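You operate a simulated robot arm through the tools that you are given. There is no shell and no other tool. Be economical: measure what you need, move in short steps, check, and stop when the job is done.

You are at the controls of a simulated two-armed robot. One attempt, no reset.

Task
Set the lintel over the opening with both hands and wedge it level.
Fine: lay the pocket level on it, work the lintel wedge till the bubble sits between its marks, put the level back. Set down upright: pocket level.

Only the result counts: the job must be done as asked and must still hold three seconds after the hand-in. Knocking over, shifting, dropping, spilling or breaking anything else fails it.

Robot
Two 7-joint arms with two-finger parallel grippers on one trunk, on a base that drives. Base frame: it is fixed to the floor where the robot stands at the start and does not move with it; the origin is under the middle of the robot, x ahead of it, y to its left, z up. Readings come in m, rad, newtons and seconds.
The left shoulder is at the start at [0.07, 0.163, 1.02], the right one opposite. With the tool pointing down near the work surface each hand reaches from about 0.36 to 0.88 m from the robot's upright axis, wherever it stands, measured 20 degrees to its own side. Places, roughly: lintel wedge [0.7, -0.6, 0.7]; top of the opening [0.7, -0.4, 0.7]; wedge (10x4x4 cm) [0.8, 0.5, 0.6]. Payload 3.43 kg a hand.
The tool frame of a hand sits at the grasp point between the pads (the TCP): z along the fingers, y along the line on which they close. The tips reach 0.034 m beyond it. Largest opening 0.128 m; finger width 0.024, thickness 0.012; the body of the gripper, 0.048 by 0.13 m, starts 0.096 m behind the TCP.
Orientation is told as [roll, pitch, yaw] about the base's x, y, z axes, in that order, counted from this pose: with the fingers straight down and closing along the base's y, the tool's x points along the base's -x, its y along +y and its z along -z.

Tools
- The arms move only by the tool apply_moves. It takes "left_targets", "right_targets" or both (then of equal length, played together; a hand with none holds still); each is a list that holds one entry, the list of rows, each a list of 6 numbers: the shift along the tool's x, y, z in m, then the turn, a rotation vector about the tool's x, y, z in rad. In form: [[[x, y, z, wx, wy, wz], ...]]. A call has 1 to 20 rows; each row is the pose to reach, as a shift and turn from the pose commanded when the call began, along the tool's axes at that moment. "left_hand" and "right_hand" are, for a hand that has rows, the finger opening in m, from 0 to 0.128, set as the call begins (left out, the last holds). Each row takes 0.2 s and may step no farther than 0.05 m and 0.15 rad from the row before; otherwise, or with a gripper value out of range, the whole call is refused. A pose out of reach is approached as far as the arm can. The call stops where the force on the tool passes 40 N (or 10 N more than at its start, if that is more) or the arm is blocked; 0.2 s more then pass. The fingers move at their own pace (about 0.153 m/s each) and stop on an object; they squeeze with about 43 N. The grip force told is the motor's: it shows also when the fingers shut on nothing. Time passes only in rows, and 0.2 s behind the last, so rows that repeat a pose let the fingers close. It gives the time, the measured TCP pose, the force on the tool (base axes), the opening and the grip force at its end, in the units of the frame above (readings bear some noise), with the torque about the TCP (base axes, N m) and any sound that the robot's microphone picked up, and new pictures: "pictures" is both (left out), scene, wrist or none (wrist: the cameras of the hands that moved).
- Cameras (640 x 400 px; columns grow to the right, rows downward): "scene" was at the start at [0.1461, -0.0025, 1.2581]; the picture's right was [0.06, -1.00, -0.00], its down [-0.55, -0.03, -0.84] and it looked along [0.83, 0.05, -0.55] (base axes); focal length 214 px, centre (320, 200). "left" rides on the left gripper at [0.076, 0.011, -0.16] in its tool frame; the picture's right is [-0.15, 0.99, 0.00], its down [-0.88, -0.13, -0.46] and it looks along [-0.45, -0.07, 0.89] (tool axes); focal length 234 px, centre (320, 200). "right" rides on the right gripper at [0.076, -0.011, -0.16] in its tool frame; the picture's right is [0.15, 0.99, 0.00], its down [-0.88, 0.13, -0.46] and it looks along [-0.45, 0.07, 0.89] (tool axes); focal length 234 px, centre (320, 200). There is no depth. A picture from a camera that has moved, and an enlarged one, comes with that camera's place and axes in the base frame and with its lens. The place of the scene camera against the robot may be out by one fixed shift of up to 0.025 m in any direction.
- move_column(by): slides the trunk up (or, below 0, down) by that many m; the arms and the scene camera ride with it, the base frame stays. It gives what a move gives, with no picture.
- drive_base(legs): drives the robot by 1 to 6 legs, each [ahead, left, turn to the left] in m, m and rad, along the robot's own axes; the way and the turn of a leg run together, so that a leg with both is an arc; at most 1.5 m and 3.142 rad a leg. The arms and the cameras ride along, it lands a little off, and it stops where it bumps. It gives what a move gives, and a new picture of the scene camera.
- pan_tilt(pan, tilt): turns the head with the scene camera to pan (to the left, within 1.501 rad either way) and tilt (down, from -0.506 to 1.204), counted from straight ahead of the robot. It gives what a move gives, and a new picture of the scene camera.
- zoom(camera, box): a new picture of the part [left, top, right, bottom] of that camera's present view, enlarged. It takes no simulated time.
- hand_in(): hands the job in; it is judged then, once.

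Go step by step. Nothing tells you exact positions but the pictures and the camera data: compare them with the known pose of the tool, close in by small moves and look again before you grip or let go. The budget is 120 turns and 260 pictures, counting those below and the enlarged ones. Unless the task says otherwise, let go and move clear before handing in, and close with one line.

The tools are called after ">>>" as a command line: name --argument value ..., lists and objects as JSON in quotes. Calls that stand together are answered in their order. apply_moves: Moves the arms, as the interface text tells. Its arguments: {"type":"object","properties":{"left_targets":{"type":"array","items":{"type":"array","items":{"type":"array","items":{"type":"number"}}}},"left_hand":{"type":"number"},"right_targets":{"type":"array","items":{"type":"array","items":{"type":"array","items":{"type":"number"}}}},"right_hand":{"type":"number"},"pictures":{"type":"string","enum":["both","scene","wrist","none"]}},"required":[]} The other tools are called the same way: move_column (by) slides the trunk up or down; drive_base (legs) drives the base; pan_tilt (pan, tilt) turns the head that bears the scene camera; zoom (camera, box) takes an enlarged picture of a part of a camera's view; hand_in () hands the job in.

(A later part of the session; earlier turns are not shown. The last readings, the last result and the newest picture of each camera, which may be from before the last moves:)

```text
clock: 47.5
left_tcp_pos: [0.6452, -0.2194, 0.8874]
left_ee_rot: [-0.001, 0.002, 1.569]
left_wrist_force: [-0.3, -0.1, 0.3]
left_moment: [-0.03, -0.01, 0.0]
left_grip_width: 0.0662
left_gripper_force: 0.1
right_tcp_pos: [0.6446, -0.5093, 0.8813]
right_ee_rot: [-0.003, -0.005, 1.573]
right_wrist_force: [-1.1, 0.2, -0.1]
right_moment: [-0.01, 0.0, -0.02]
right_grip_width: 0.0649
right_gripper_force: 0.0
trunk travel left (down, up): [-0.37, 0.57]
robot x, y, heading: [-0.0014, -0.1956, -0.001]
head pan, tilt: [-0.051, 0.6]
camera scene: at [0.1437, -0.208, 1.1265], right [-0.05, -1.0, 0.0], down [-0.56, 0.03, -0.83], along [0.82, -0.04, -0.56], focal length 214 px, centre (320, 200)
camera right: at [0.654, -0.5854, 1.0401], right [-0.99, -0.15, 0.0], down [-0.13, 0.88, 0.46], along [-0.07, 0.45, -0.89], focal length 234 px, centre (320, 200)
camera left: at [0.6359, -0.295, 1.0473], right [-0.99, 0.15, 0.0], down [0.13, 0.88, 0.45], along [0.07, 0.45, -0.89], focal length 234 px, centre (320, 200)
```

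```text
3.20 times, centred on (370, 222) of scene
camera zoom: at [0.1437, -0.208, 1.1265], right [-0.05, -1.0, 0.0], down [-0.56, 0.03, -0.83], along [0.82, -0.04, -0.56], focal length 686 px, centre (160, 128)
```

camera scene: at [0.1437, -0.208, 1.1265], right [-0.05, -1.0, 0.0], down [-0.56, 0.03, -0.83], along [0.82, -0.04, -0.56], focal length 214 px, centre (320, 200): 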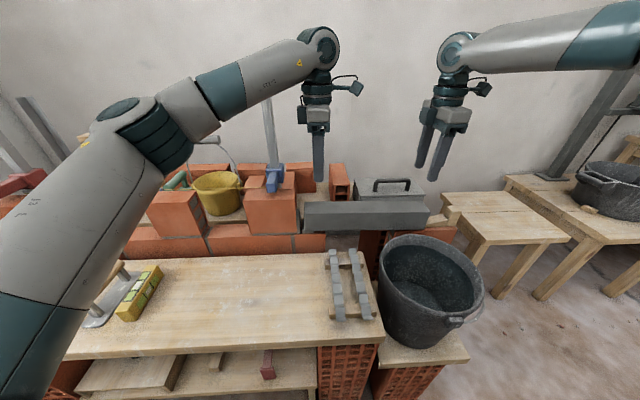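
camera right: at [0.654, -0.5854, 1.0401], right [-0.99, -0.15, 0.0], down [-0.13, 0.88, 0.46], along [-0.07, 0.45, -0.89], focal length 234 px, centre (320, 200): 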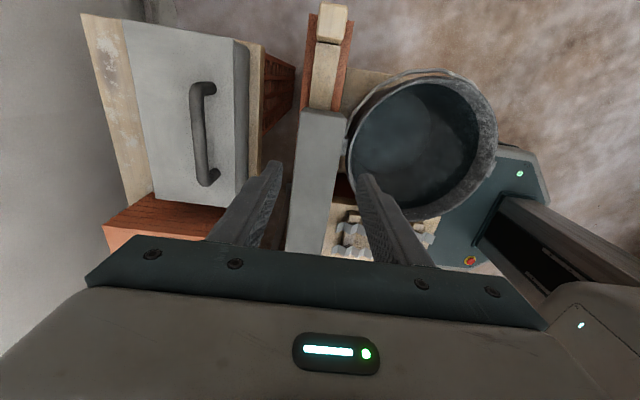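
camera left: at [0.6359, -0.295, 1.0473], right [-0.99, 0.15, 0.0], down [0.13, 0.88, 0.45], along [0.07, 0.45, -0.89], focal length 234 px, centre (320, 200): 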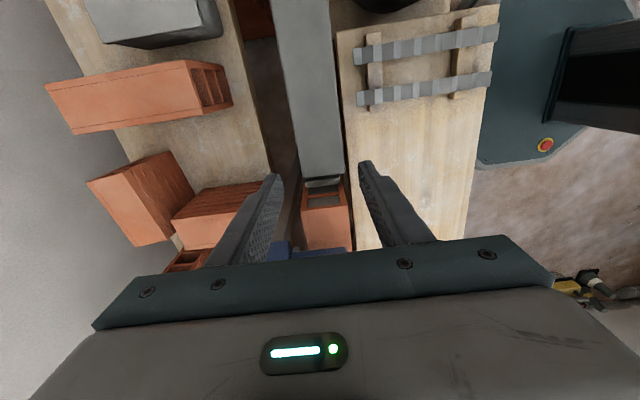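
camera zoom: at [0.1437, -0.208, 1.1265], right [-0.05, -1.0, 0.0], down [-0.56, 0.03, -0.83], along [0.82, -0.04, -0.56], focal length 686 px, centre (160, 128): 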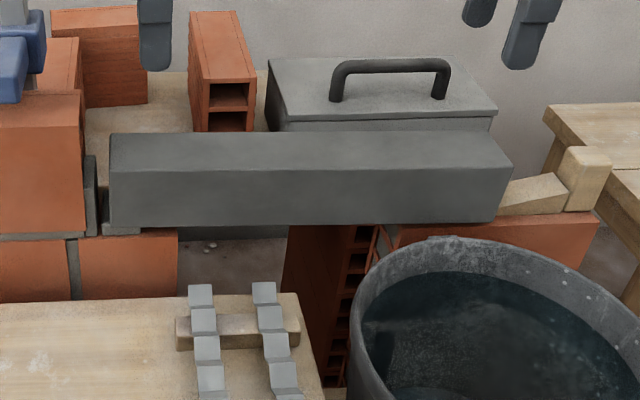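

The lintel rests on the pad and the wedge. Next I retract both hands, turn the left one back to yaw 0 and drive left to fetch the pocket level.

>>> apply_moves --left_targets '[[[0, 0.042, 0, 0, 0, 0], [0, 0.084, 0, 0, 0, 0], [0, 0.126, 0, 0, 0, 0], [0, 0.165, 0, 0, 0, 0], [-0.022, 0.165, 0, 0, 0, 0.1428], [-0.044, 0.165, 0, 0, 0, 0.2856], [-0.066, 0.165, 0, 0, 0, 0.4284], [-0.088, 0.165, 0, 0, 0, 0.5712], [-0.11, 0.165, 0, 0, 0, 0.714], [-0.132, 0.165, 0, 0, 0, 0.8568], [-0.154, 0.165, 0, 0, 0, 0.9996], [-0.176, 0.165, 0, 0, 0, 1.1424], [-0.198, 0.165, 0, 0, 0, 1.2852], [-0.22, 0.165, 0, 0, 0, 1.428], [-0.24, 0.165, 0, 0, 0, 1.5708]]]' --right_targets '[[[0, 0.042, 0, 0, 0, 0], [0, 0.084, 0, 0, 0, 0], [0, 0.126, 0, 0, 0, 0], [0, 0.165, 0, 0, 0, 0], [0, 0.165, 0, 0, 0, 0], [0, 0.165, 0, 0, 0, 0], [0, 0.165, 0, 0, 0, 0], [0, 0.165, 0, 0, 0, 0], [0, 0.165, 0, 0, 0, 0], [0, 0.165, 0, 0, 0, 0], [0, 0.165, 0, 0, 0, 0], [0, 0.165, 0, 0, 0, 0], [0, 0.165, 0, 0, 0, 0], [0, 0.165, 0, 0, 0, 0], [0, 0.165, 0, 0, 0, 0]]]' --left_hand 0.1 --pictures "none"

>>> drive_base --legs '[[0, 0.2, 0]]'

>>> zoom --camera "left" --box '[160, 0, 480, 200]'

```text
clock: 50.7
left_tcp_pos: [0.4816, 0.0203, 0.8845]
left_ee_rot: [-0.002, 0.0, 0.0]
left_wrist_force: [-0.4, -0.1, 0.1]
left_moment: [-0.01, 0.01, -0.01]
left_grip_width: 0.1
left_gripper_force: 0.1
right_tcp_pos: [0.4808, -0.5107, 0.8803]
right_ee_rot: [0.0, 0.0, 1.572]
right_wrist_force: [0.1, 1.1, 0.9]
right_moment: [0.0, 0.01, -0.02]
right_grip_width: 0.0651
right_gripper_force: 0.0
trunk travel left (down, up): [-0.37, 0.57]
robot x, y, heading: [0.0008, -0.1958, -0.0]
head pan, tilt: [-0.051, 0.6]
```

```text
clock: 52.3
left_tcp_pos: [0.4837, 0.2201, 0.8842]
left_ee_rot: [-0.003, 0.001, 0.0]
left_wrist_force: [0.1, -0.5, -0.3]
left_moment: [-0.03, -0.04, 0.02]
left_grip_width: 0.1
left_gripper_force: 0.1
right_tcp_pos: [0.481, -0.3098, 0.8802]
right_ee_rot: [-0.001, 0.0, 1.573]
right_wrist_force: [0.5, -0.5, -0.9]
right_moment: [-0.03, -0.03, 0.0]
right_grip_width: 0.0652
right_gripper_force: 0.0
trunk travel left (down, up): [-0.37, 0.57]
robot x, y, heading: [-0.0051, 0.0035, -0.002]
head pan, tilt: [-0.051, 0.6]
camera scene: at [0.1447, -0.0072, 1.1264], right [-0.05, -1.0, 0.0], down [-0.56, 0.03, -0.82], along [0.82, -0.04, -0.57], focal length 214 px, centre (320, 200)
```

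scene: 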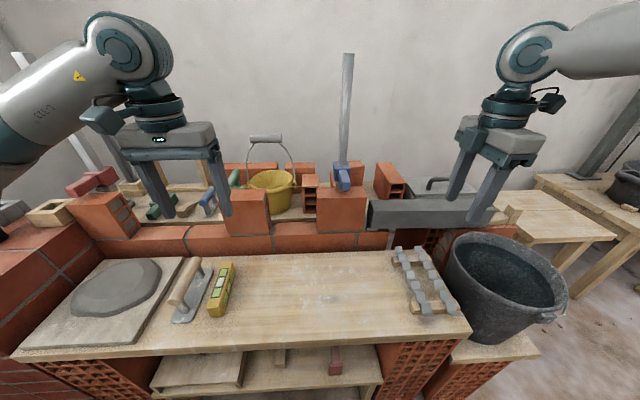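

```text
2.00 times, centred on (320, 100) of left
camera zoom: at [0.4077, 0.232, 1.0443], right [0.15, 0.99, 0.0], down [0.88, -0.13, 0.46], along [0.45, -0.07, -0.89], focal length 468 px, centre (320, 400)
```

zoom: 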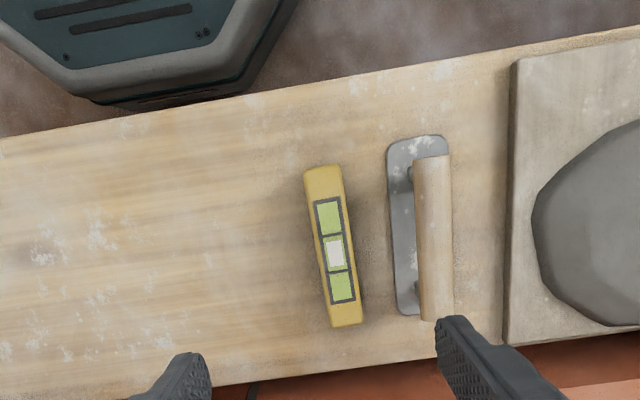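

The level lies along x, centred near [0.478, 0.233], turned about 0.04 rad, with its bubble centred on the bench. I'll lower the left hand over it with a narrow opening.

>>> apply_moves --left_targets '[[[0.003, 0.007, 0.03, 0, 0, -0.02], [0.006, 0.013, 0.07, 0, 0, -0.038], [0.006, 0.013, 0.11, 0, 0, -0.038], [0.006, 0.013, 0.15, 0, 0, -0.038], [0.006, 0.013, 0.184, 0, 0, -0.038], [0.006, 0.013, 0.184, 0, 0, -0.038]]]' --left_hand 0.06 --pictures "wrist"

>>> zoom --camera "scene" --box '[130, 220, 290, 320]'

```text
clock: 53.7
left_tcp_pos: [0.476, 0.231, 0.7004]
left_ee_rot: [-0.002, 0.0, 0.039]
left_wrist_force: [0.3, 0.6, -0.3]
left_moment: [0.01, -0.01, 0.01]
left_grip_width: 0.0602
left_gripper_force: 0.1
right_tcp_pos: [0.4814, -0.3108, 0.8794]
right_ee_rot: [0.0, -0.003, 1.573]
right_wrist_force: [0.2, -0.5, 0.2]
right_moment: [-0.01, -0.01, -0.05]
right_grip_width: 0.0649
right_gripper_force: 0.0
trunk travel left (down, up): [-0.37, 0.57]
robot x, y, heading: [0.0006, 0.0048, -0.007]
head pan, tilt: [-0.051, 0.6]
camera left: at [0.4019, 0.2401, 0.8599], right [0.11, 0.99, 0.0], down [0.89, -0.1, 0.46], along [0.45, -0.05, -0.89], focal length 234 px, centre (320, 200)
```

left: 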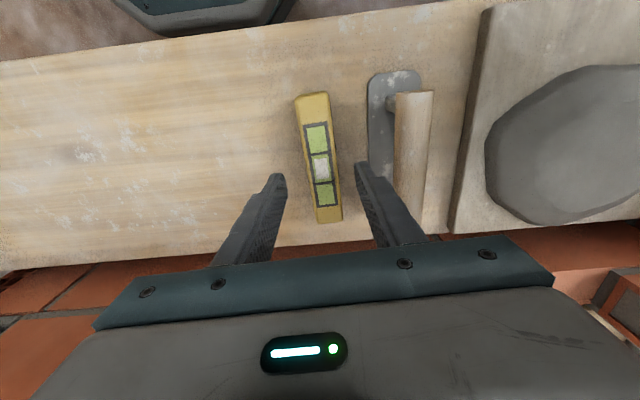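

```text
4.00 times, centred on (210, 270) of scene
camera zoom: at [0.1446, -0.0083, 1.1264], right [-0.05, -1.0, 0.0], down [-0.56, 0.03, -0.82], along [0.82, -0.04, -0.57], focal length 858 px, centre (760, -80)
```

zoom: 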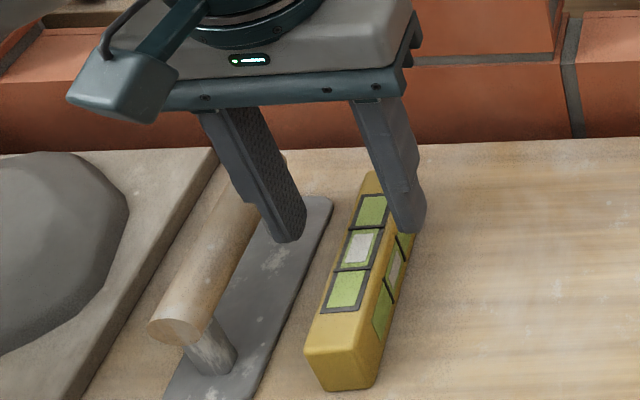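

Level is centred between the fingers. I'll lower to grip height and close.

>>> apply_moves --left_targets '[[[-0.001, 0.002, 0.03, 0, 0, 0.015], [-0.001, 0.002, 0.06, 0, 0, 0.015], [-0.001, 0.002, 0.06, 0, 0, 0.015]]]' --pictures "none"

>>> apply_moves --left_targets '[[[0, 0, 0, 0, 0, 0], [0, 0, 0, 0, 0, 0], [0, 0, 0, 0, 0, 0]]]' --left_hand 0.015

```text
clock: 54.5
left_tcp_pos: [0.4772, 0.234, 0.6398]
left_ee_rot: [-0.002, 0.001, 0.022]
left_wrist_force: [0.0, 0.8, 0.0]
left_moment: [-0.03, -0.01, -0.02]
left_grip_width: 0.0599
left_gripper_force: 0.1
right_tcp_pos: [0.4819, -0.311, 0.8787]
right_ee_rot: [-0.001, -0.003, 1.57]
right_wrist_force: [-1.0, -1.1, -0.2]
right_moment: [-0.02, 0.01, 0.0]
right_grip_width: 0.0648
right_gripper_force: 0.1
trunk travel left (down, up): [-0.37, 0.57]
robot x, y, heading: [0.0009, 0.0066, 0.002]
head pan, tilt: [-0.051, 0.6]
```

```text
clock: 55.3
left_tcp_pos: [0.4768, 0.2331, 0.64]
left_ee_rot: [-0.002, -0.001, 0.021]
left_wrist_force: [-0.3, -0.7, 0.5]
left_moment: [0.0, 0.01, 0.03]
left_grip_width: 0.0295
left_gripper_force: 42.4
right_tcp_pos: [0.4811, -0.3111, 0.8799]
right_ee_rot: [0.0, -0.003, 1.574]
right_wrist_force: [0.0, -0.3, 0.8]
right_moment: [0.04, 0.01, -0.01]
right_grip_width: 0.065
right_gripper_force: 0.1
trunk travel left (down, up): [-0.37, 0.57]
robot x, y, heading: [-0.0016, 0.0057, -0.0]
head pan, tilt: [-0.051, 0.6]
camera scene: at [0.1448, -0.0081, 1.1264], right [-0.05, -1.0, 0.0], down [-0.56, 0.03, -0.82], along [0.82, -0.04, -0.57], focal length 214 px, centre (320, 200)
camera left: at [0.4022, 0.2435, 0.7998], right [0.12, 0.99, 0.0], down [0.88, -0.11, 0.46], along [0.45, -0.06, -0.89], focal length 234 px, centre (320, 200)
```

scene: 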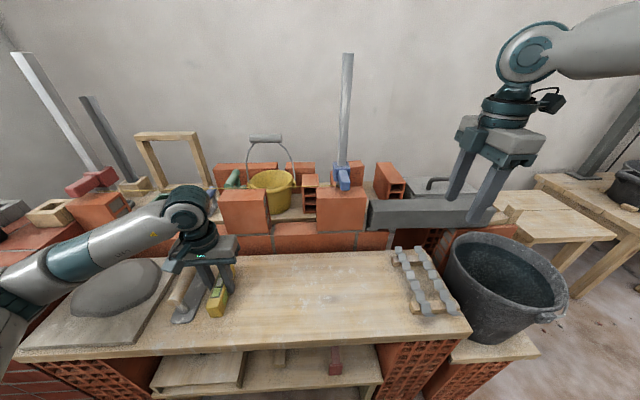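
left: 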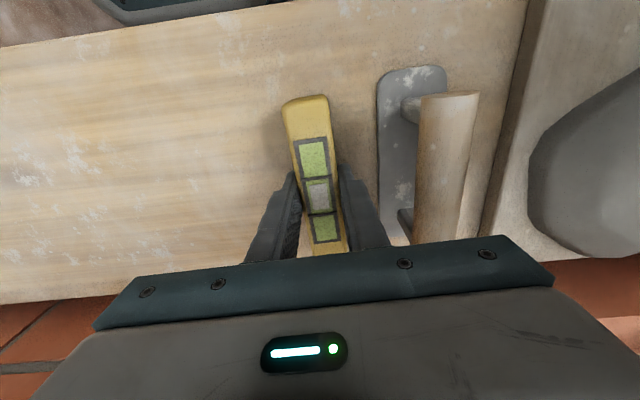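

The level is gripped (29.5 mm wide). I'll lift it, turn it to lie along the lintel, and drive right to the lintel.

>>> apply_moves --left_targets '[[[0, 0, -0.02, 0, 0, 0], [0, 0, -0.06, 0, 0, 0], [0, 0, -0.1, 0, 0, -0.141], [0, 0, -0.14, 0, 0, -0.282], [0, 0, -0.18, 0, 0, -0.423], [0, 0, -0.22, 0, 0, -0.564], [0, 0, -0.24, 0, 0, -0.705], [0, 0, -0.24, 0, 0, -0.846], [0, 0, -0.24, 0, 0, -0.987], [0, 0, -0.24, 0, 0, -1.128], [0, 0, -0.24, 0, 0, -1.269], [0, 0, -0.24, 0, 0, -1.41], [0, 0, -0.24, 0, 0, -1.55]]]' --pictures "none"

>>> drive_base --legs '[[0, -0.2, 0], [0, -0.2, 0]]'

```text
clock: 58.1
left_tcp_pos: [0.4766, 0.2341, 0.8809]
left_ee_rot: [0.0, 0.001, 1.577]
left_wrist_force: [-1.2, 0.4, -1.9]
left_moment: [0.01, 0.0, -0.03]
left_grip_width: 0.0295
left_gripper_force: 42.8
right_tcp_pos: [0.4801, -0.31, 0.8815]
right_ee_rot: [0.0, -0.002, 1.573]
right_wrist_force: [0.2, 0.8, 0.5]
right_moment: [-0.02, 0.01, 0.0]
right_grip_width: 0.0649
right_gripper_force: 0.1
trunk travel left (down, up): [-0.37, 0.57]
robot x, y, heading: [-0.002, 0.0068, 0.004]
head pan, tilt: [-0.051, 0.6]
```

```text
clock: 60.9
left_tcp_pos: [0.4786, -0.164, 0.8805]
left_ee_rot: [0.0, 0.001, 1.574]
left_wrist_force: [0.1, 0.0, -0.7]
left_moment: [0.0, 0.02, 0.02]
left_grip_width: 0.0295
left_gripper_force: 43.3
right_tcp_pos: [0.4829, -0.7094, 0.8799]
right_ee_rot: [0.001, -0.003, 1.574]
right_wrist_force: [-0.9, -0.8, 0.6]
right_moment: [0.04, -0.01, -0.01]
right_grip_width: 0.0649
right_gripper_force: 0.1
trunk travel left (down, up): [-0.37, 0.57]
robot x, y, heading: [0.0013, -0.3931, 0.003]
head pan, tilt: [-0.051, 0.6]
camera scene: at [0.1457, -0.4079, 1.1264], right [-0.05, -1.0, 0.0], down [-0.56, 0.03, -0.82], along [0.82, -0.04, -0.57], focal length 214 px, centre (320, 200)
```

scene: 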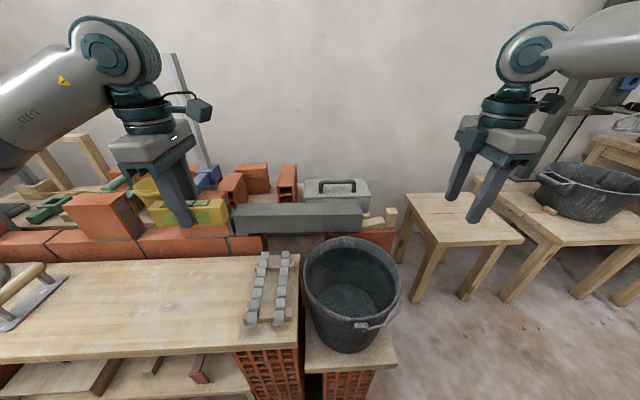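

Now I'll carry the level over the lintel, first sideways and then forward.

>>> apply_moves --left_targets '[[[0.044, 0, 0, 0, 0, 0], [0.088, 0, 0, 0, 0, 0], [0.132, 0, 0, 0, 0, 0], [0.176, 0, 0, 0, 0, 0], [0.176, -0.042, 0, 0, 0, 0], [0.176, -0.084, 0, 0, 0, 0], [0.176, -0.126, 0, 0, 0, 0], [0.176, -0.168, 0, 0, 0, 0], [0.176, -0.168, 0.04, 0, 0, 0], [0.176, -0.168, 0.08, 0, 0, 0], [0.176, -0.168, 0.08, 0, 0, 0]]]'

>>> zoom --camera "scene" --box '[210, 120, 430, 260]'

```text
clock: 63.3
left_tcp_pos: [0.6476, -0.3393, 0.7993]
left_ee_rot: [0.0, 0.003, 1.574]
left_wrist_force: [-0.3, 0.0, -1.0]
left_moment: [0.01, 0.03, -0.04]
left_grip_width: 0.0295
left_gripper_force: 43.0
right_tcp_pos: [0.482, -0.7096, 0.88]
right_ee_rot: [0.0, -0.002, 1.574]
right_wrist_force: [0.8, 0.2, -0.8]
right_moment: [0.0, -0.01, 0.03]
right_grip_width: 0.0648
right_gripper_force: 0.1
trunk travel left (down, up): [-0.37, 0.57]
robot x, y, heading: [-0.0009, -0.3936, 0.001]
head pan, tilt: [-0.051, 0.6]
camera scene: at [0.1455, -0.4071, 1.1265], right [-0.05, -1.0, 0.0], down [-0.56, 0.03, -0.83], along [0.82, -0.04, -0.56], focal length 214 px, centre (320, 200)
camera left: at [0.6374, -0.4144, 0.9602], right [-0.99, 0.14, 0.0], down [0.13, 0.88, 0.45], along [0.06, 0.45, -0.89], focal length 234 px, centre (320, 200)
```

scene: 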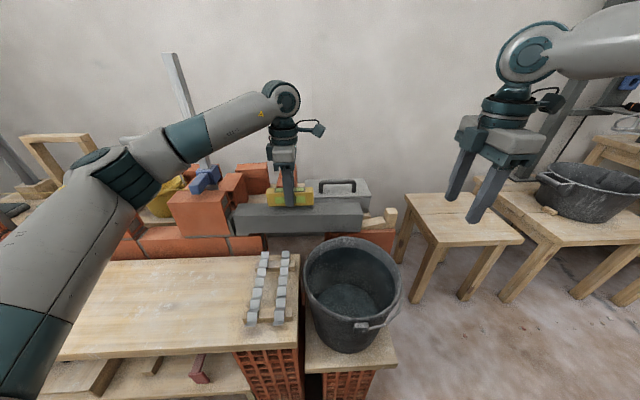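
left: 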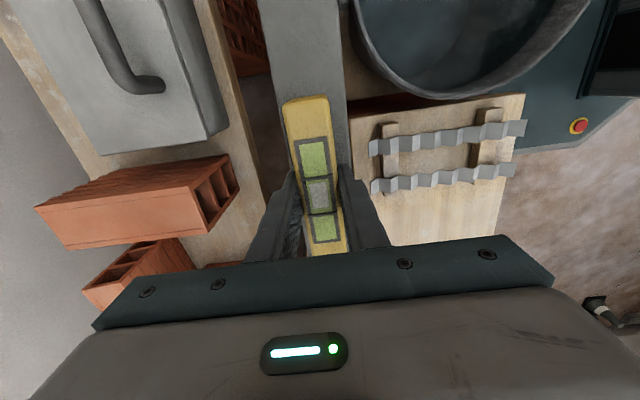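

```text
2.86 times, centred on (320, 190) of scene
camera zoom: at [0.1455, -0.4071, 1.1265], right [-0.05, -1.0, 0.0], down [-0.56, 0.03, -0.83], along [0.82, -0.04, -0.56], focal length 613 px, centre (320, 229)
```

zoom: 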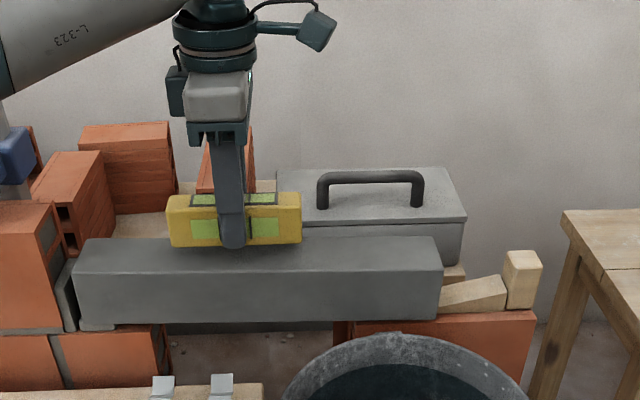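

I'll lower the level to just above the lintel, then ease it into contact.

>>> apply_moves --left_targets '[[[0, 0.001, 0.02, 0, 0, 0], [0, 0.001, 0.032, 0, 0, 0], [0, 0.001, 0.036, 0, 0, 0], [0, 0.001, 0.036, 0, 0, 0]]]' --pictures "none"

>>> apply_moves --left_targets '[[[0, 0, 0.001, 0, 0, 0], [0, 0, 0.002, 0, 0, 0], [0, 0, 0.002, 0, 0, 0]]]' --pictures "none"

>>> zoom --camera "scene" --box '[210, 120, 430, 260]'

```text
clock: 64.0
left_tcp_pos: [0.6437, -0.3405, 0.7769]
left_ee_rot: [-0.011, 0.009, 1.575]
left_wrist_force: [-7.2, 1.3, 19.5]
left_moment: [0.39, 0.62, -0.06]
left_grip_width: 0.0297
left_gripper_force: 13.4
right_tcp_pos: [0.4815, -0.7087, 0.8806]
right_ee_rot: [-0.002, -0.003, 1.574]
right_wrist_force: [0.3, -0.3, 0.2]
right_moment: [0.01, -0.01, 0.03]
right_grip_width: 0.065
right_gripper_force: 0.1
trunk travel left (down, up): [-0.37, 0.57]
robot x, y, heading: [0.0023, -0.3931, 0.002]
head pan, tilt: [-0.051, 0.6]
stopped in row 3 (left hand): the force on the tool passed its limit at 54 N (the readings are from after the stop); the commanded pose is now the measured one
```

```text
clock: 64.7
left_tcp_pos: [0.6452, -0.3405, 0.7778]
left_ee_rot: [-0.012, 0.011, 1.575]
left_wrist_force: [-8.8, 1.8, 18.6]
left_moment: [0.48, 0.69, 0.1]
left_grip_width: 0.0295
left_gripper_force: 43.5
right_tcp_pos: [0.4823, -0.7087, 0.881]
right_ee_rot: [-0.004, -0.002, 1.574]
right_wrist_force: [0.5, 0.0, 0.7]
right_moment: [0.01, 0.04, 0.02]
right_grip_width: 0.0649
right_gripper_force: 0.1
trunk travel left (down, up): [-0.37, 0.57]
robot x, y, heading: [-0.003, -0.392, 0.001]
head pan, tilt: [-0.051, 0.6]
stopped in row 3 (left hand): the force on the tool passed its limit at 41 N (the readings are from after the stop); the commanded pose is now the measured one
```

```text
2.86 times, centred on (320, 190) of scene
camera zoom: at [0.1434, -0.4071, 1.1264], right [-0.05, -1.0, 0.0], down [-0.56, 0.03, -0.83], along [0.83, -0.04, -0.56], focal length 613 px, centre (320, 229)
```

zoom: 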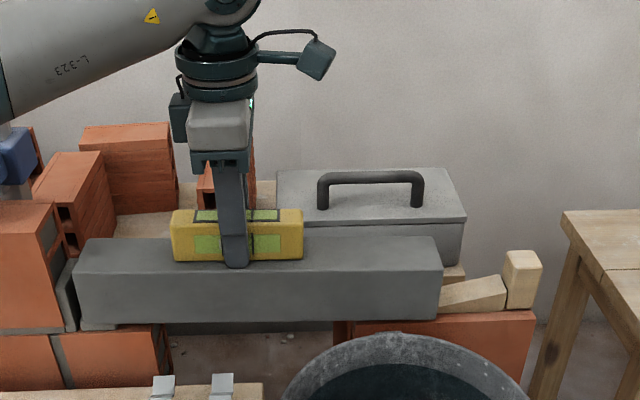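

Contact came at TCP 0.777, so the level's bottom is about 55 mm below the TCP and rests on the lintel. I'll relieve the pressure and release gently.

>>> apply_moves --left_targets '[[[0, -0.0005, -0.0005, 0, 0, 0], [0, -0.0005, -0.001, 0, 0, 0]]]' --pictures "none"

>>> apply_moves --left_targets '[[[0, 0, 0, 0, 0, 0], [0, 0, 0, 0, 0, 0], [0, 0, 0, 0, 0, 0]]]' --left_hand 0.05 --pictures "wrist"

```text
clock: 65.3
left_tcp_pos: [0.6458, -0.3396, 0.7776]
left_ee_rot: [-0.014, 0.011, 1.575]
left_wrist_force: [-12.1, -0.3, 18.0]
left_moment: [0.41, 0.78, 0.22]
left_grip_width: 0.0294
left_gripper_force: 42.9
right_tcp_pos: [0.4815, -0.7086, 0.8815]
right_ee_rot: [-0.005, -0.001, 1.574]
right_wrist_force: [0.9, 0.0, -0.3]
right_moment: [-0.04, 0.0, -0.01]
right_grip_width: 0.0648
right_gripper_force: 0.1
trunk travel left (down, up): [-0.37, 0.57]
robot x, y, heading: [0.0, -0.394, 0.003]
head pan, tilt: [-0.051, 0.6]
```

```text
clock: 66.1
left_tcp_pos: [0.6469, -0.3397, 0.7776]
left_ee_rot: [-0.015, 0.011, 1.576]
left_wrist_force: [9.8, 0.2, 27.9]
left_moment: [0.31, -0.27, -0.02]
left_grip_width: 0.0487
left_gripper_force: 0.1
right_tcp_pos: [0.4822, -0.7095, 0.8813]
right_ee_rot: [-0.002, -0.003, 1.576]
right_wrist_force: [0.6, -0.6, -0.2]
right_moment: [0.01, 0.05, 0.0]
right_grip_width: 0.0651
right_gripper_force: 0.0
trunk travel left (down, up): [-0.37, 0.57]
robot x, y, heading: [0.0032, -0.3993, -0.001]
head pan, tilt: [-0.051, 0.6]
camera left: at [0.6353, -0.4137, 0.9381], right [-0.99, 0.14, -0.02], down [0.12, 0.89, 0.45], along [0.08, 0.44, -0.89], focal length 234 px, centre (320, 200)
```

left: 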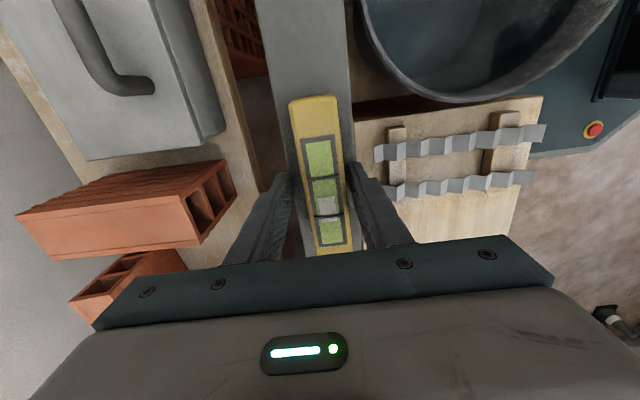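

The fingertips were pressing on the lintel's top. The bubble now sits toward the left end, so the right end is low, as expected. I'll raise the hand straight up.

>>> apply_moves --left_targets '[[[0, 0, -0.01, 0, 0, 0], [0, 0, -0.03, 0, 0, 0], [0, 0, -0.06, 0, 0, 0], [0, 0, -0.1, 0, 0, 0]]]' --pictures "both"

>>> zoom --camera "left" --box '[240, 80, 400, 250]'

>>> zoom --camera "scene" --box '[210, 150, 410, 275]'

```text
clock: 67.1
left_tcp_pos: [0.6467, -0.3397, 0.8765]
left_ee_rot: [-0.012, 0.01, 1.574]
left_wrist_force: [-0.1, 0.0, -0.3]
left_moment: [0.01, -0.02, 0.02]
left_grip_width: 0.0499
left_gripper_force: 0.2
right_tcp_pos: [0.4818, -0.7103, 0.8797]
right_ee_rot: [-0.003, -0.004, 1.573]
right_wrist_force: [-0.1, -0.2, -0.4]
right_moment: [0.0, 0.02, -0.04]
right_grip_width: 0.0648
right_gripper_force: 0.0
trunk travel left (down, up): [-0.37, 0.57]
robot x, y, heading: [0.001, -0.3952, 0.005]
head pan, tilt: [-0.051, 0.6]
camera scene: at [0.1448, -0.4074, 1.1264], right [-0.05, -1.0, 0.0], down [-0.56, 0.03, -0.83], along [0.82, -0.04, -0.56], focal length 214 px, centre (320, 200)
camera left: at [0.6338, -0.414, 1.0364], right [-0.99, 0.14, -0.01], down [0.12, 0.88, 0.45], along [0.07, 0.44, -0.89], focal length 234 px, centre (320, 200)
```

scene: 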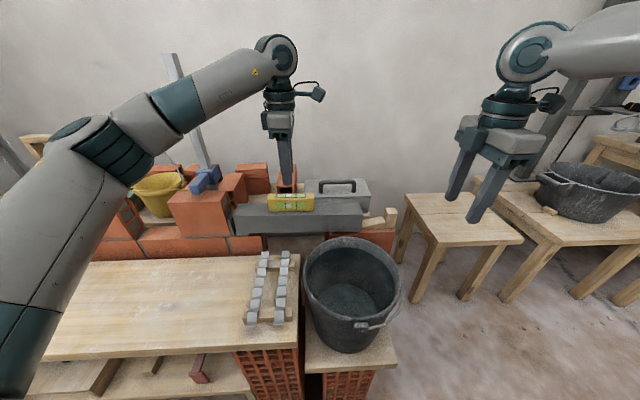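
left: 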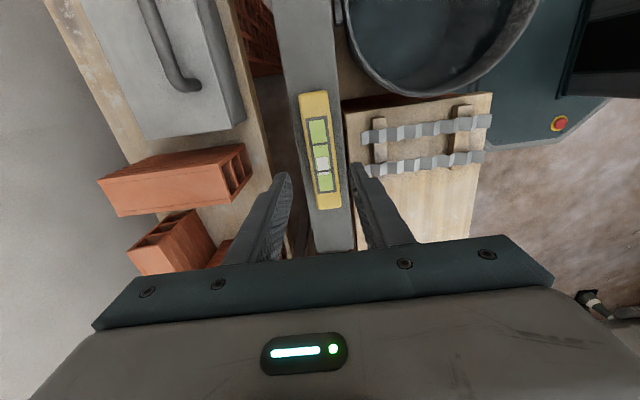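

```text
2.35 times, centred on (320, 165) of left
camera zoom: at [0.6338, -0.414, 1.0364], right [-0.99, 0.14, -0.01], down [0.12, 0.88, 0.45], along [0.07, 0.44, -0.89], focal length 551 px, centre (320, 282)
```

zoom: 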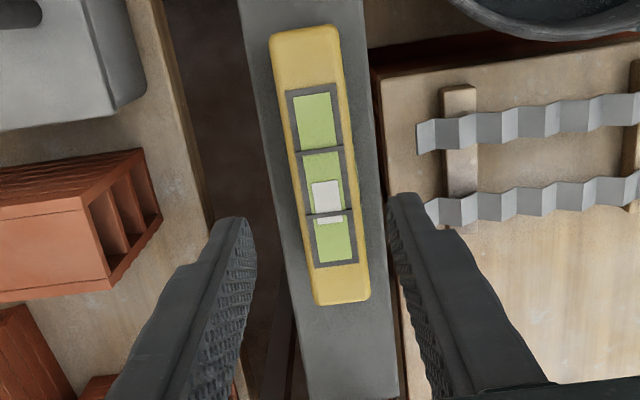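

```text
3.20 times, centred on (310, 212) of scene
camera zoom: at [0.1448, -0.4074, 1.1264], right [-0.05, -1.0, 0.0], down [-0.56, 0.03, -0.83], along [0.82, -0.04, -0.56], focal length 686 px, centre (352, 160)
```

zoom: 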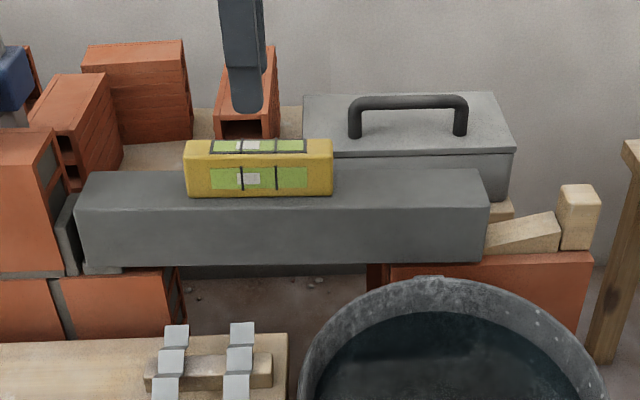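

The bubble is clearly visible from the scene camera: it straddles its left mark, so the right end must rise. I'll bring the right hand over the wedge's head.

>>> apply_moves --right_targets '[[[-0.01, -0.034, 0, 0, 0, 0], [-0.02, -0.068, 0, 0, 0, 0], [-0.03, -0.102, 0, 0, 0, 0], [-0.04, -0.136, 0, 0, 0, 0], [-0.05, -0.168, 0, 0, 0, 0], [-0.05, -0.168, 0, 0, 0, 0]]]' --right_hand 0.08 --pictures "wrist"

>>> zoom --camera "right" --box '[240, 80, 400, 250]'

>>> zoom --camera "scene" --box '[330, 180, 430, 260]'

```text
clock: 68.5
left_tcp_pos: [0.645, -0.3385, 0.875]
left_ee_rot: [-0.012, 0.01, 1.575]
left_wrist_force: [0.3, -0.1, -0.3]
left_moment: [-0.01, -0.01, 0.0]
left_grip_width: 0.0501
left_gripper_force: 0.1
right_tcp_pos: [0.6504, -0.6607, 0.8821]
right_ee_rot: [-0.003, -0.002, 1.575]
right_wrist_force: [0.1, 0.3, -0.5]
right_moment: [-0.01, -0.07, 0.0]
right_grip_width: 0.0799
right_gripper_force: 0.1
trunk travel left (down, up): [-0.37, 0.57]
robot x, y, heading: [-0.002, -0.3972, 0.002]
head pan, tilt: [-0.051, 0.6]
camera right: at [0.6595, -0.7342, 1.0407], right [-0.99, -0.15, 0.0], down [-0.13, 0.88, 0.46], along [-0.07, 0.45, -0.89], focal length 234 px, centre (320, 200)
```

right: 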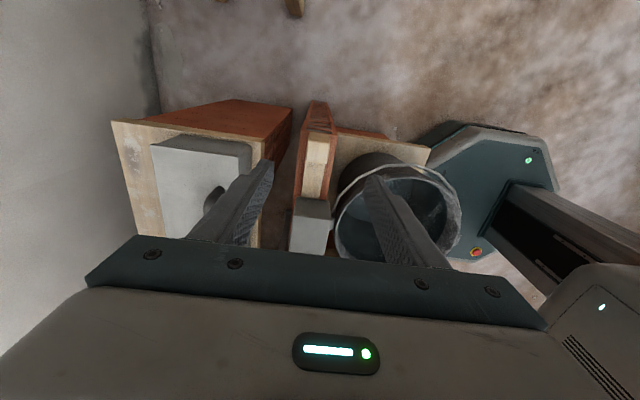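

```text
2.35 times, centred on (320, 165) of right
camera zoom: at [0.6595, -0.7342, 1.0407], right [-0.99, -0.15, 0.0], down [-0.13, 0.88, 0.46], along [-0.07, 0.45, -0.89], focal length 551 px, centre (320, 282)
```

zoom: 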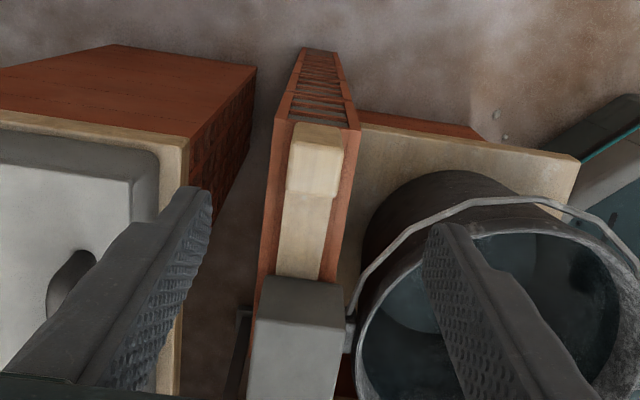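

```text
5.00 times, centred on (380, 220) of scene
camera zoom: at [0.1446, -0.4068, 1.1266], right [-0.05, -1.0, 0.0], down [-0.56, 0.03, -0.83], along [0.82, -0.04, -0.56], focal length 1072 px, centre (20, 100)
```

zoom: 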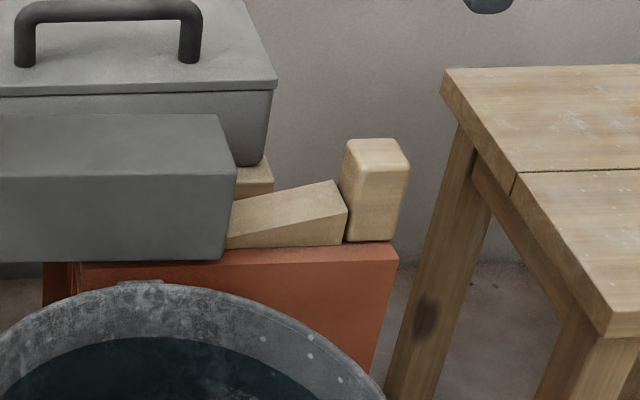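

The wedge head is a block centred at about [0.648, -0.652], with its top near 0.72. I'll lower the right hand around it.

>>> apply_moves --right_targets '[[[-0.009, 0.002, 0.04, 0, 0, 0], [-0.009, 0.002, 0.08, 0, 0, 0], [-0.009, 0.002, 0.12, 0, 0, 0], [-0.009, 0.002, 0.12, 0, 0, 0]]]' --right_hand 0.07 --pictures "wrist"

>>> zoom --camera "scene" --box '[310, 150, 430, 240]'

```text
clock: 69.5
left_tcp_pos: [0.6458, -0.3395, 0.8761]
left_ee_rot: [-0.013, 0.011, 1.577]
left_wrist_force: [-0.3, -0.1, -1.0]
left_moment: [-0.02, -0.03, 0.01]
left_grip_width: 0.0501
left_gripper_force: 0.1
right_tcp_pos: [0.6482, -0.6498, 0.7594]
right_ee_rot: [0.0, -0.002, 1.574]
right_wrist_force: [0.2, 0.4, 0.1]
right_moment: [0.0, -0.01, 0.0]
right_grip_width: 0.07
right_gripper_force: 0.0
trunk travel left (down, up): [-0.37, 0.57]
robot x, y, heading: [-0.0009, -0.3961, 0.002]
head pan, tilt: [-0.051, 0.6]
camera right: at [0.6581, -0.7247, 0.9192], right [-0.99, -0.15, 0.0], down [-0.13, 0.88, 0.46], along [-0.07, 0.45, -0.89], focal length 234 px, centre (320, 200)
```

right: 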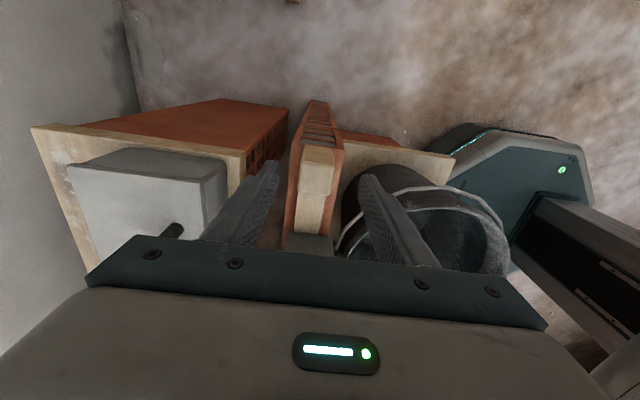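

```text
4.44 times, centred on (370, 195) of scene
camera zoom: at [0.1453, -0.4069, 1.1265], right [-0.05, -1.0, 0.0], down [-0.56, 0.03, -0.83], along [0.82, -0.04, -0.56], focal length 953 px, centre (98, 222)
```

zoom: 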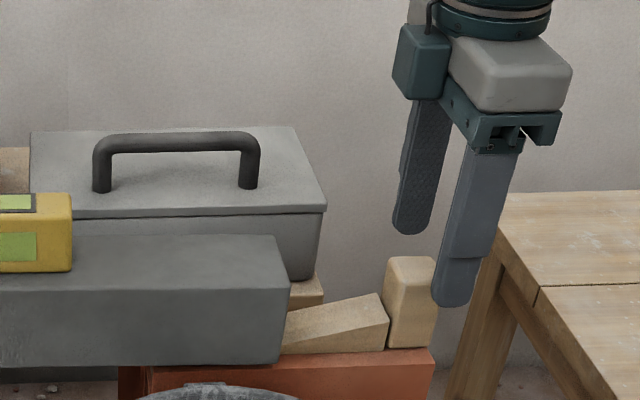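

The block seems about 1 cm further left than my hand. I'll correct this and lower to grip height.

>>> apply_moves --right_targets '[[[-0.01, 0, 0.02, 0, 0, 0], [-0.01, 0, 0.04, 0, 0, 0], [-0.01, 0, 0.054, 0, 0, 0], [-0.01, 0, 0.054, 0, 0, 0]]]' --pictures "wrist"

>>> zoom --camera "scene" --box '[310, 170, 430, 260]'

```text
clock: 70.5
left_tcp_pos: [0.6464, -0.3393, 0.8763]
left_ee_rot: [-0.012, 0.01, 1.576]
left_wrist_force: [0.4, -0.2, 0.2]
left_moment: [-0.02, 0.0, 0.01]
left_grip_width: 0.0499
left_gripper_force: 0.0
right_tcp_pos: [0.6483, -0.6399, 0.7068]
right_ee_rot: [0.001, -0.001, 1.574]
right_wrist_force: [0.5, -0.1, 0.0]
right_moment: [-0.01, 0.0, -0.03]
right_grip_width: 0.0703
right_gripper_force: 0.0
trunk travel left (down, up): [-0.37, 0.57]
robot x, y, heading: [-0.0003, -0.3921, 0.0]
head pan, tilt: [-0.051, 0.6]
camera right: at [0.6585, -0.7142, 0.8656], right [-0.99, -0.15, 0.0], down [-0.13, 0.88, 0.46], along [-0.07, 0.45, -0.89], focal length 234 px, centre (320, 200)
```

right: 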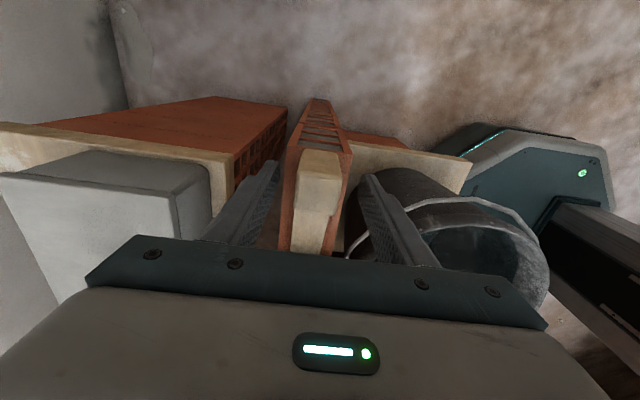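

```text
4.44 times, centred on (370, 215) of scene
camera zoom: at [0.1455, -0.407, 1.1264], right [-0.05, -1.0, 0.0], down [-0.56, 0.03, -0.82], along [0.82, -0.04, -0.57], focal length 953 px, centre (98, 133)
```

zoom: 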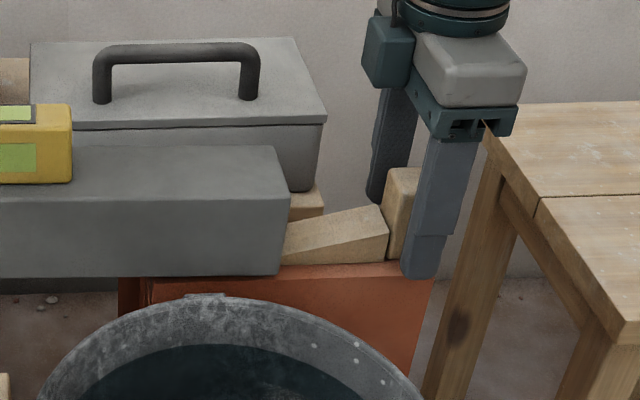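

Nearly aligned. I'll shift 6 mm more toward the wedge and close on the block.

>>> apply_moves --right_targets '[[[-0.006, 0, 0, 0, 0, 0], [-0.006, 0, 0, 0, 0, 0]]]' --pictures "none"

>>> apply_moves --right_targets '[[[0, 0, 0, 0, 0, 0], [0, 0, 0, 0, 0, 0], [0, 0, 0, 0, 0, 0]]]' --right_hand 0.015 --pictures "wrist"

>>> zoom --camera "scene" --box '[250, 150, 430, 260]'

```text
clock: 71.1
left_tcp_pos: [0.6471, -0.3389, 0.8755]
left_ee_rot: [-0.01, 0.009, 1.576]
left_wrist_force: [0.0, 0.2, -0.6]
left_moment: [-0.01, -0.01, 0.01]
left_grip_width: 0.05
left_gripper_force: 0.0
right_tcp_pos: [0.6496, -0.6337, 0.7063]
right_ee_rot: [-0.001, -0.002, 1.572]
right_wrist_force: [0.4, -0.5, 0.2]
right_moment: [-0.03, -0.01, -0.01]
right_grip_width: 0.0698
right_gripper_force: 0.1
trunk travel left (down, up): [-0.37, 0.57]
robot x, y, heading: [0.0006, -0.3903, -0.003]
head pan, tilt: [-0.051, 0.6]
```

```text
clock: 71.9
left_tcp_pos: [0.6478, -0.3388, 0.8744]
left_ee_rot: [-0.009, 0.007, 1.577]
left_wrist_force: [-0.2, 0.4, 0.0]
left_moment: [0.0, 0.0, -0.01]
left_grip_width: 0.05
left_gripper_force: 0.1
right_tcp_pos: [0.6513, -0.632, 0.7062]
right_ee_rot: [-0.004, -0.003, 1.573]
right_wrist_force: [21.1, -1.2, 4.8]
right_moment: [-0.08, 0.97, -0.36]
right_grip_width: 0.032
right_gripper_force: 45.3
trunk travel left (down, up): [-0.37, 0.57]
robot x, y, heading: [-0.0018, -0.3916, 0.001]
head pan, tilt: [-0.051, 0.6]
camera right: at [0.6609, -0.7083, 0.8653], right [-0.99, -0.15, 0.0], down [-0.13, 0.88, 0.46], along [-0.07, 0.45, -0.89], focal length 234 px, centre (320, 200)
```

right: 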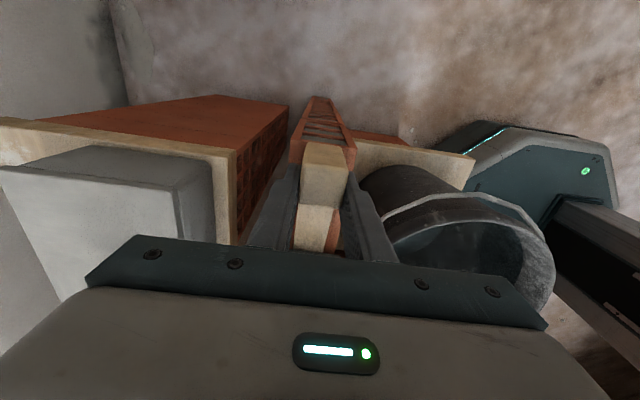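

```text
3.56 times, centred on (340, 205) of scene
camera zoom: at [0.1475, -0.4069, 1.1263], right [-0.05, -1.0, 0.0], down [-0.57, 0.03, -0.82], along [0.82, -0.04, -0.57], focal length 763 px, centre (249, 182)
```

zoom: 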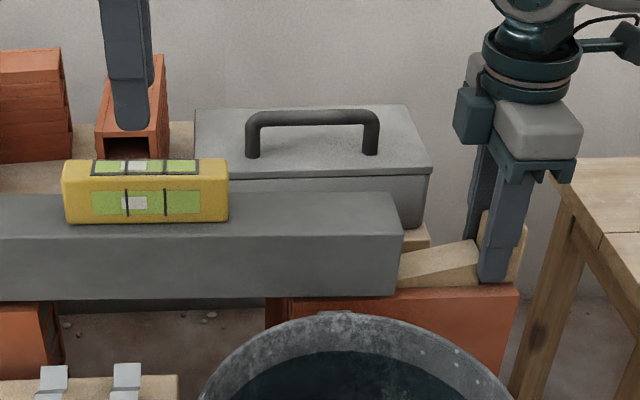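

The block is gripped. I'll drive the wedge 4 mm inward and watch the bubble.

>>> apply_moves --right_targets '[[[-0.001, -0.0005, 0, 0, 0, 0], [-0.002, -0.0005, 0, 0, 0, 0], [-0.003, -0.0005, 0, 0, 0, 0], [-0.004, -0.0005, 0, 0, 0, 0]]]' --pictures "none"

>>> zoom --camera "scene" --box '[250, 150, 430, 260]'

```text
clock: 72.9
left_tcp_pos: [0.6479, -0.3406, 0.8737]
left_ee_rot: [-0.008, 0.009, 1.576]
left_wrist_force: [-0.5, -0.8, -0.4]
left_moment: [-0.01, 0.03, -0.03]
left_grip_width: 0.05
left_gripper_force: 0.0
right_tcp_pos: [0.6516, -0.6295, 0.7062]
right_ee_rot: [-0.002, -0.004, 1.571]
right_wrist_force: [28.6, -6.4, 10.6]
right_moment: [0.1, 0.73, -0.41]
right_grip_width: 0.0315
right_gripper_force: 44.5
trunk travel left (down, up): [-0.37, 0.57]
robot x, y, heading: [0.0028, -0.3945, -0.001]
head pan, tilt: [-0.051, 0.6]
```

```text
3.56 times, centred on (340, 205) of scene
camera zoom: at [0.1473, -0.4072, 1.1263], right [-0.05, -1.0, 0.0], down [-0.57, 0.03, -0.82], along [0.82, -0.04, -0.57], focal length 763 px, centre (249, 182)
```

zoom: 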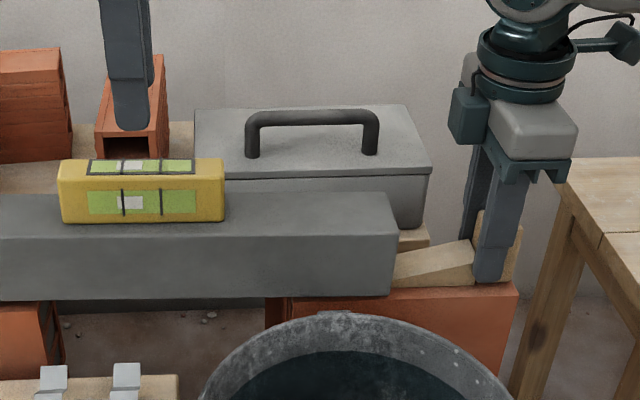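

The lintel slid along with the wedge by about 3 mm, so it must be held. I'll have the left hand grip the lintel's left end again as a pivot while the wedge goes in.

>>> apply_moves --left_targets '[[[-0.04, 0, 0, -0.009, -0.008, 0], [-0.08, 0, 0, -0.009, -0.008, 0], [-0.117, 0, 0, -0.009, -0.008, 0], [-0.117, 0, 0.04, -0.009, -0.008, 0], [-0.117, 0, 0.08, -0.009, -0.008, 0], [-0.117, 0, 0.08, -0.009, -0.008, 0]]]' --left_hand 0.085 --pictures "wrist"

>>> zoom --camera "scene" --box '[200, 130, 380, 250]'

```text
clock: 74.3
left_tcp_pos: [0.6471, -0.2229, 0.7926]
left_ee_rot: [-0.001, 0.003, 1.575]
left_wrist_force: [0.7, 0.0, -0.1]
left_moment: [0.04, 0.01, 0.01]
left_grip_width: 0.085
left_gripper_force: 0.1
right_tcp_pos: [0.6498, -0.6284, 0.7067]
right_ee_rot: [-0.002, -0.005, 1.573]
right_wrist_force: [32.2, 1.1, 16.1]
right_moment: [0.54, 0.68, -0.35]
right_grip_width: 0.0318
right_gripper_force: 45.5
trunk travel left (down, up): [-0.37, 0.57]
robot x, y, heading: [0.0014, -0.3979, 0.001]
head pan, tilt: [-0.051, 0.6]
camera left: at [0.638, -0.2972, 0.9533], right [-0.99, 0.14, 0.0], down [0.12, 0.88, 0.45], along [0.06, 0.45, -0.89], focal length 234 px, centre (320, 200)
```

left: 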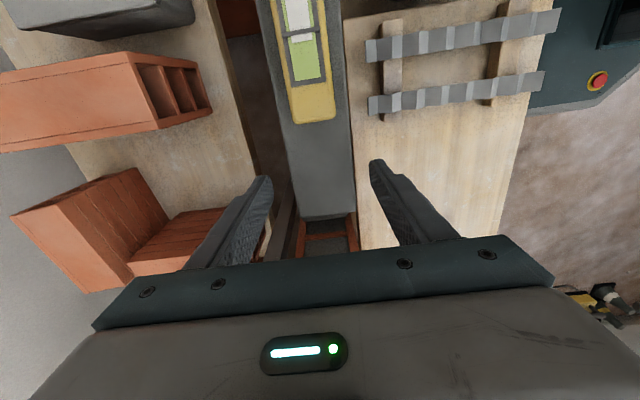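

```text
3.33 times, centred on (290, 190) of scene
camera zoom: at [0.1472, -0.4063, 1.1263], right [-0.05, -1.0, 0.0], down [-0.57, 0.03, -0.82], along [0.82, -0.04, -0.57], focal length 715 px, centre (420, 233)
```

zoom: 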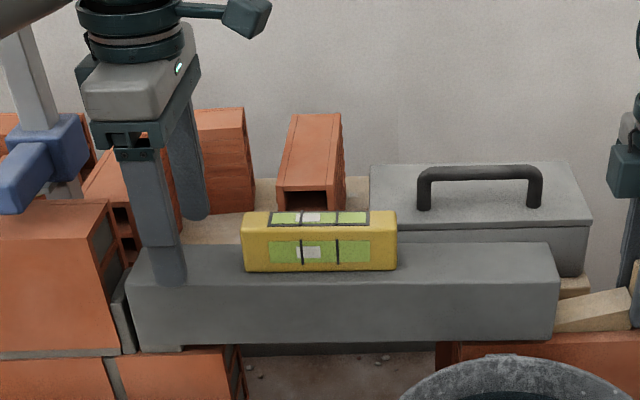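

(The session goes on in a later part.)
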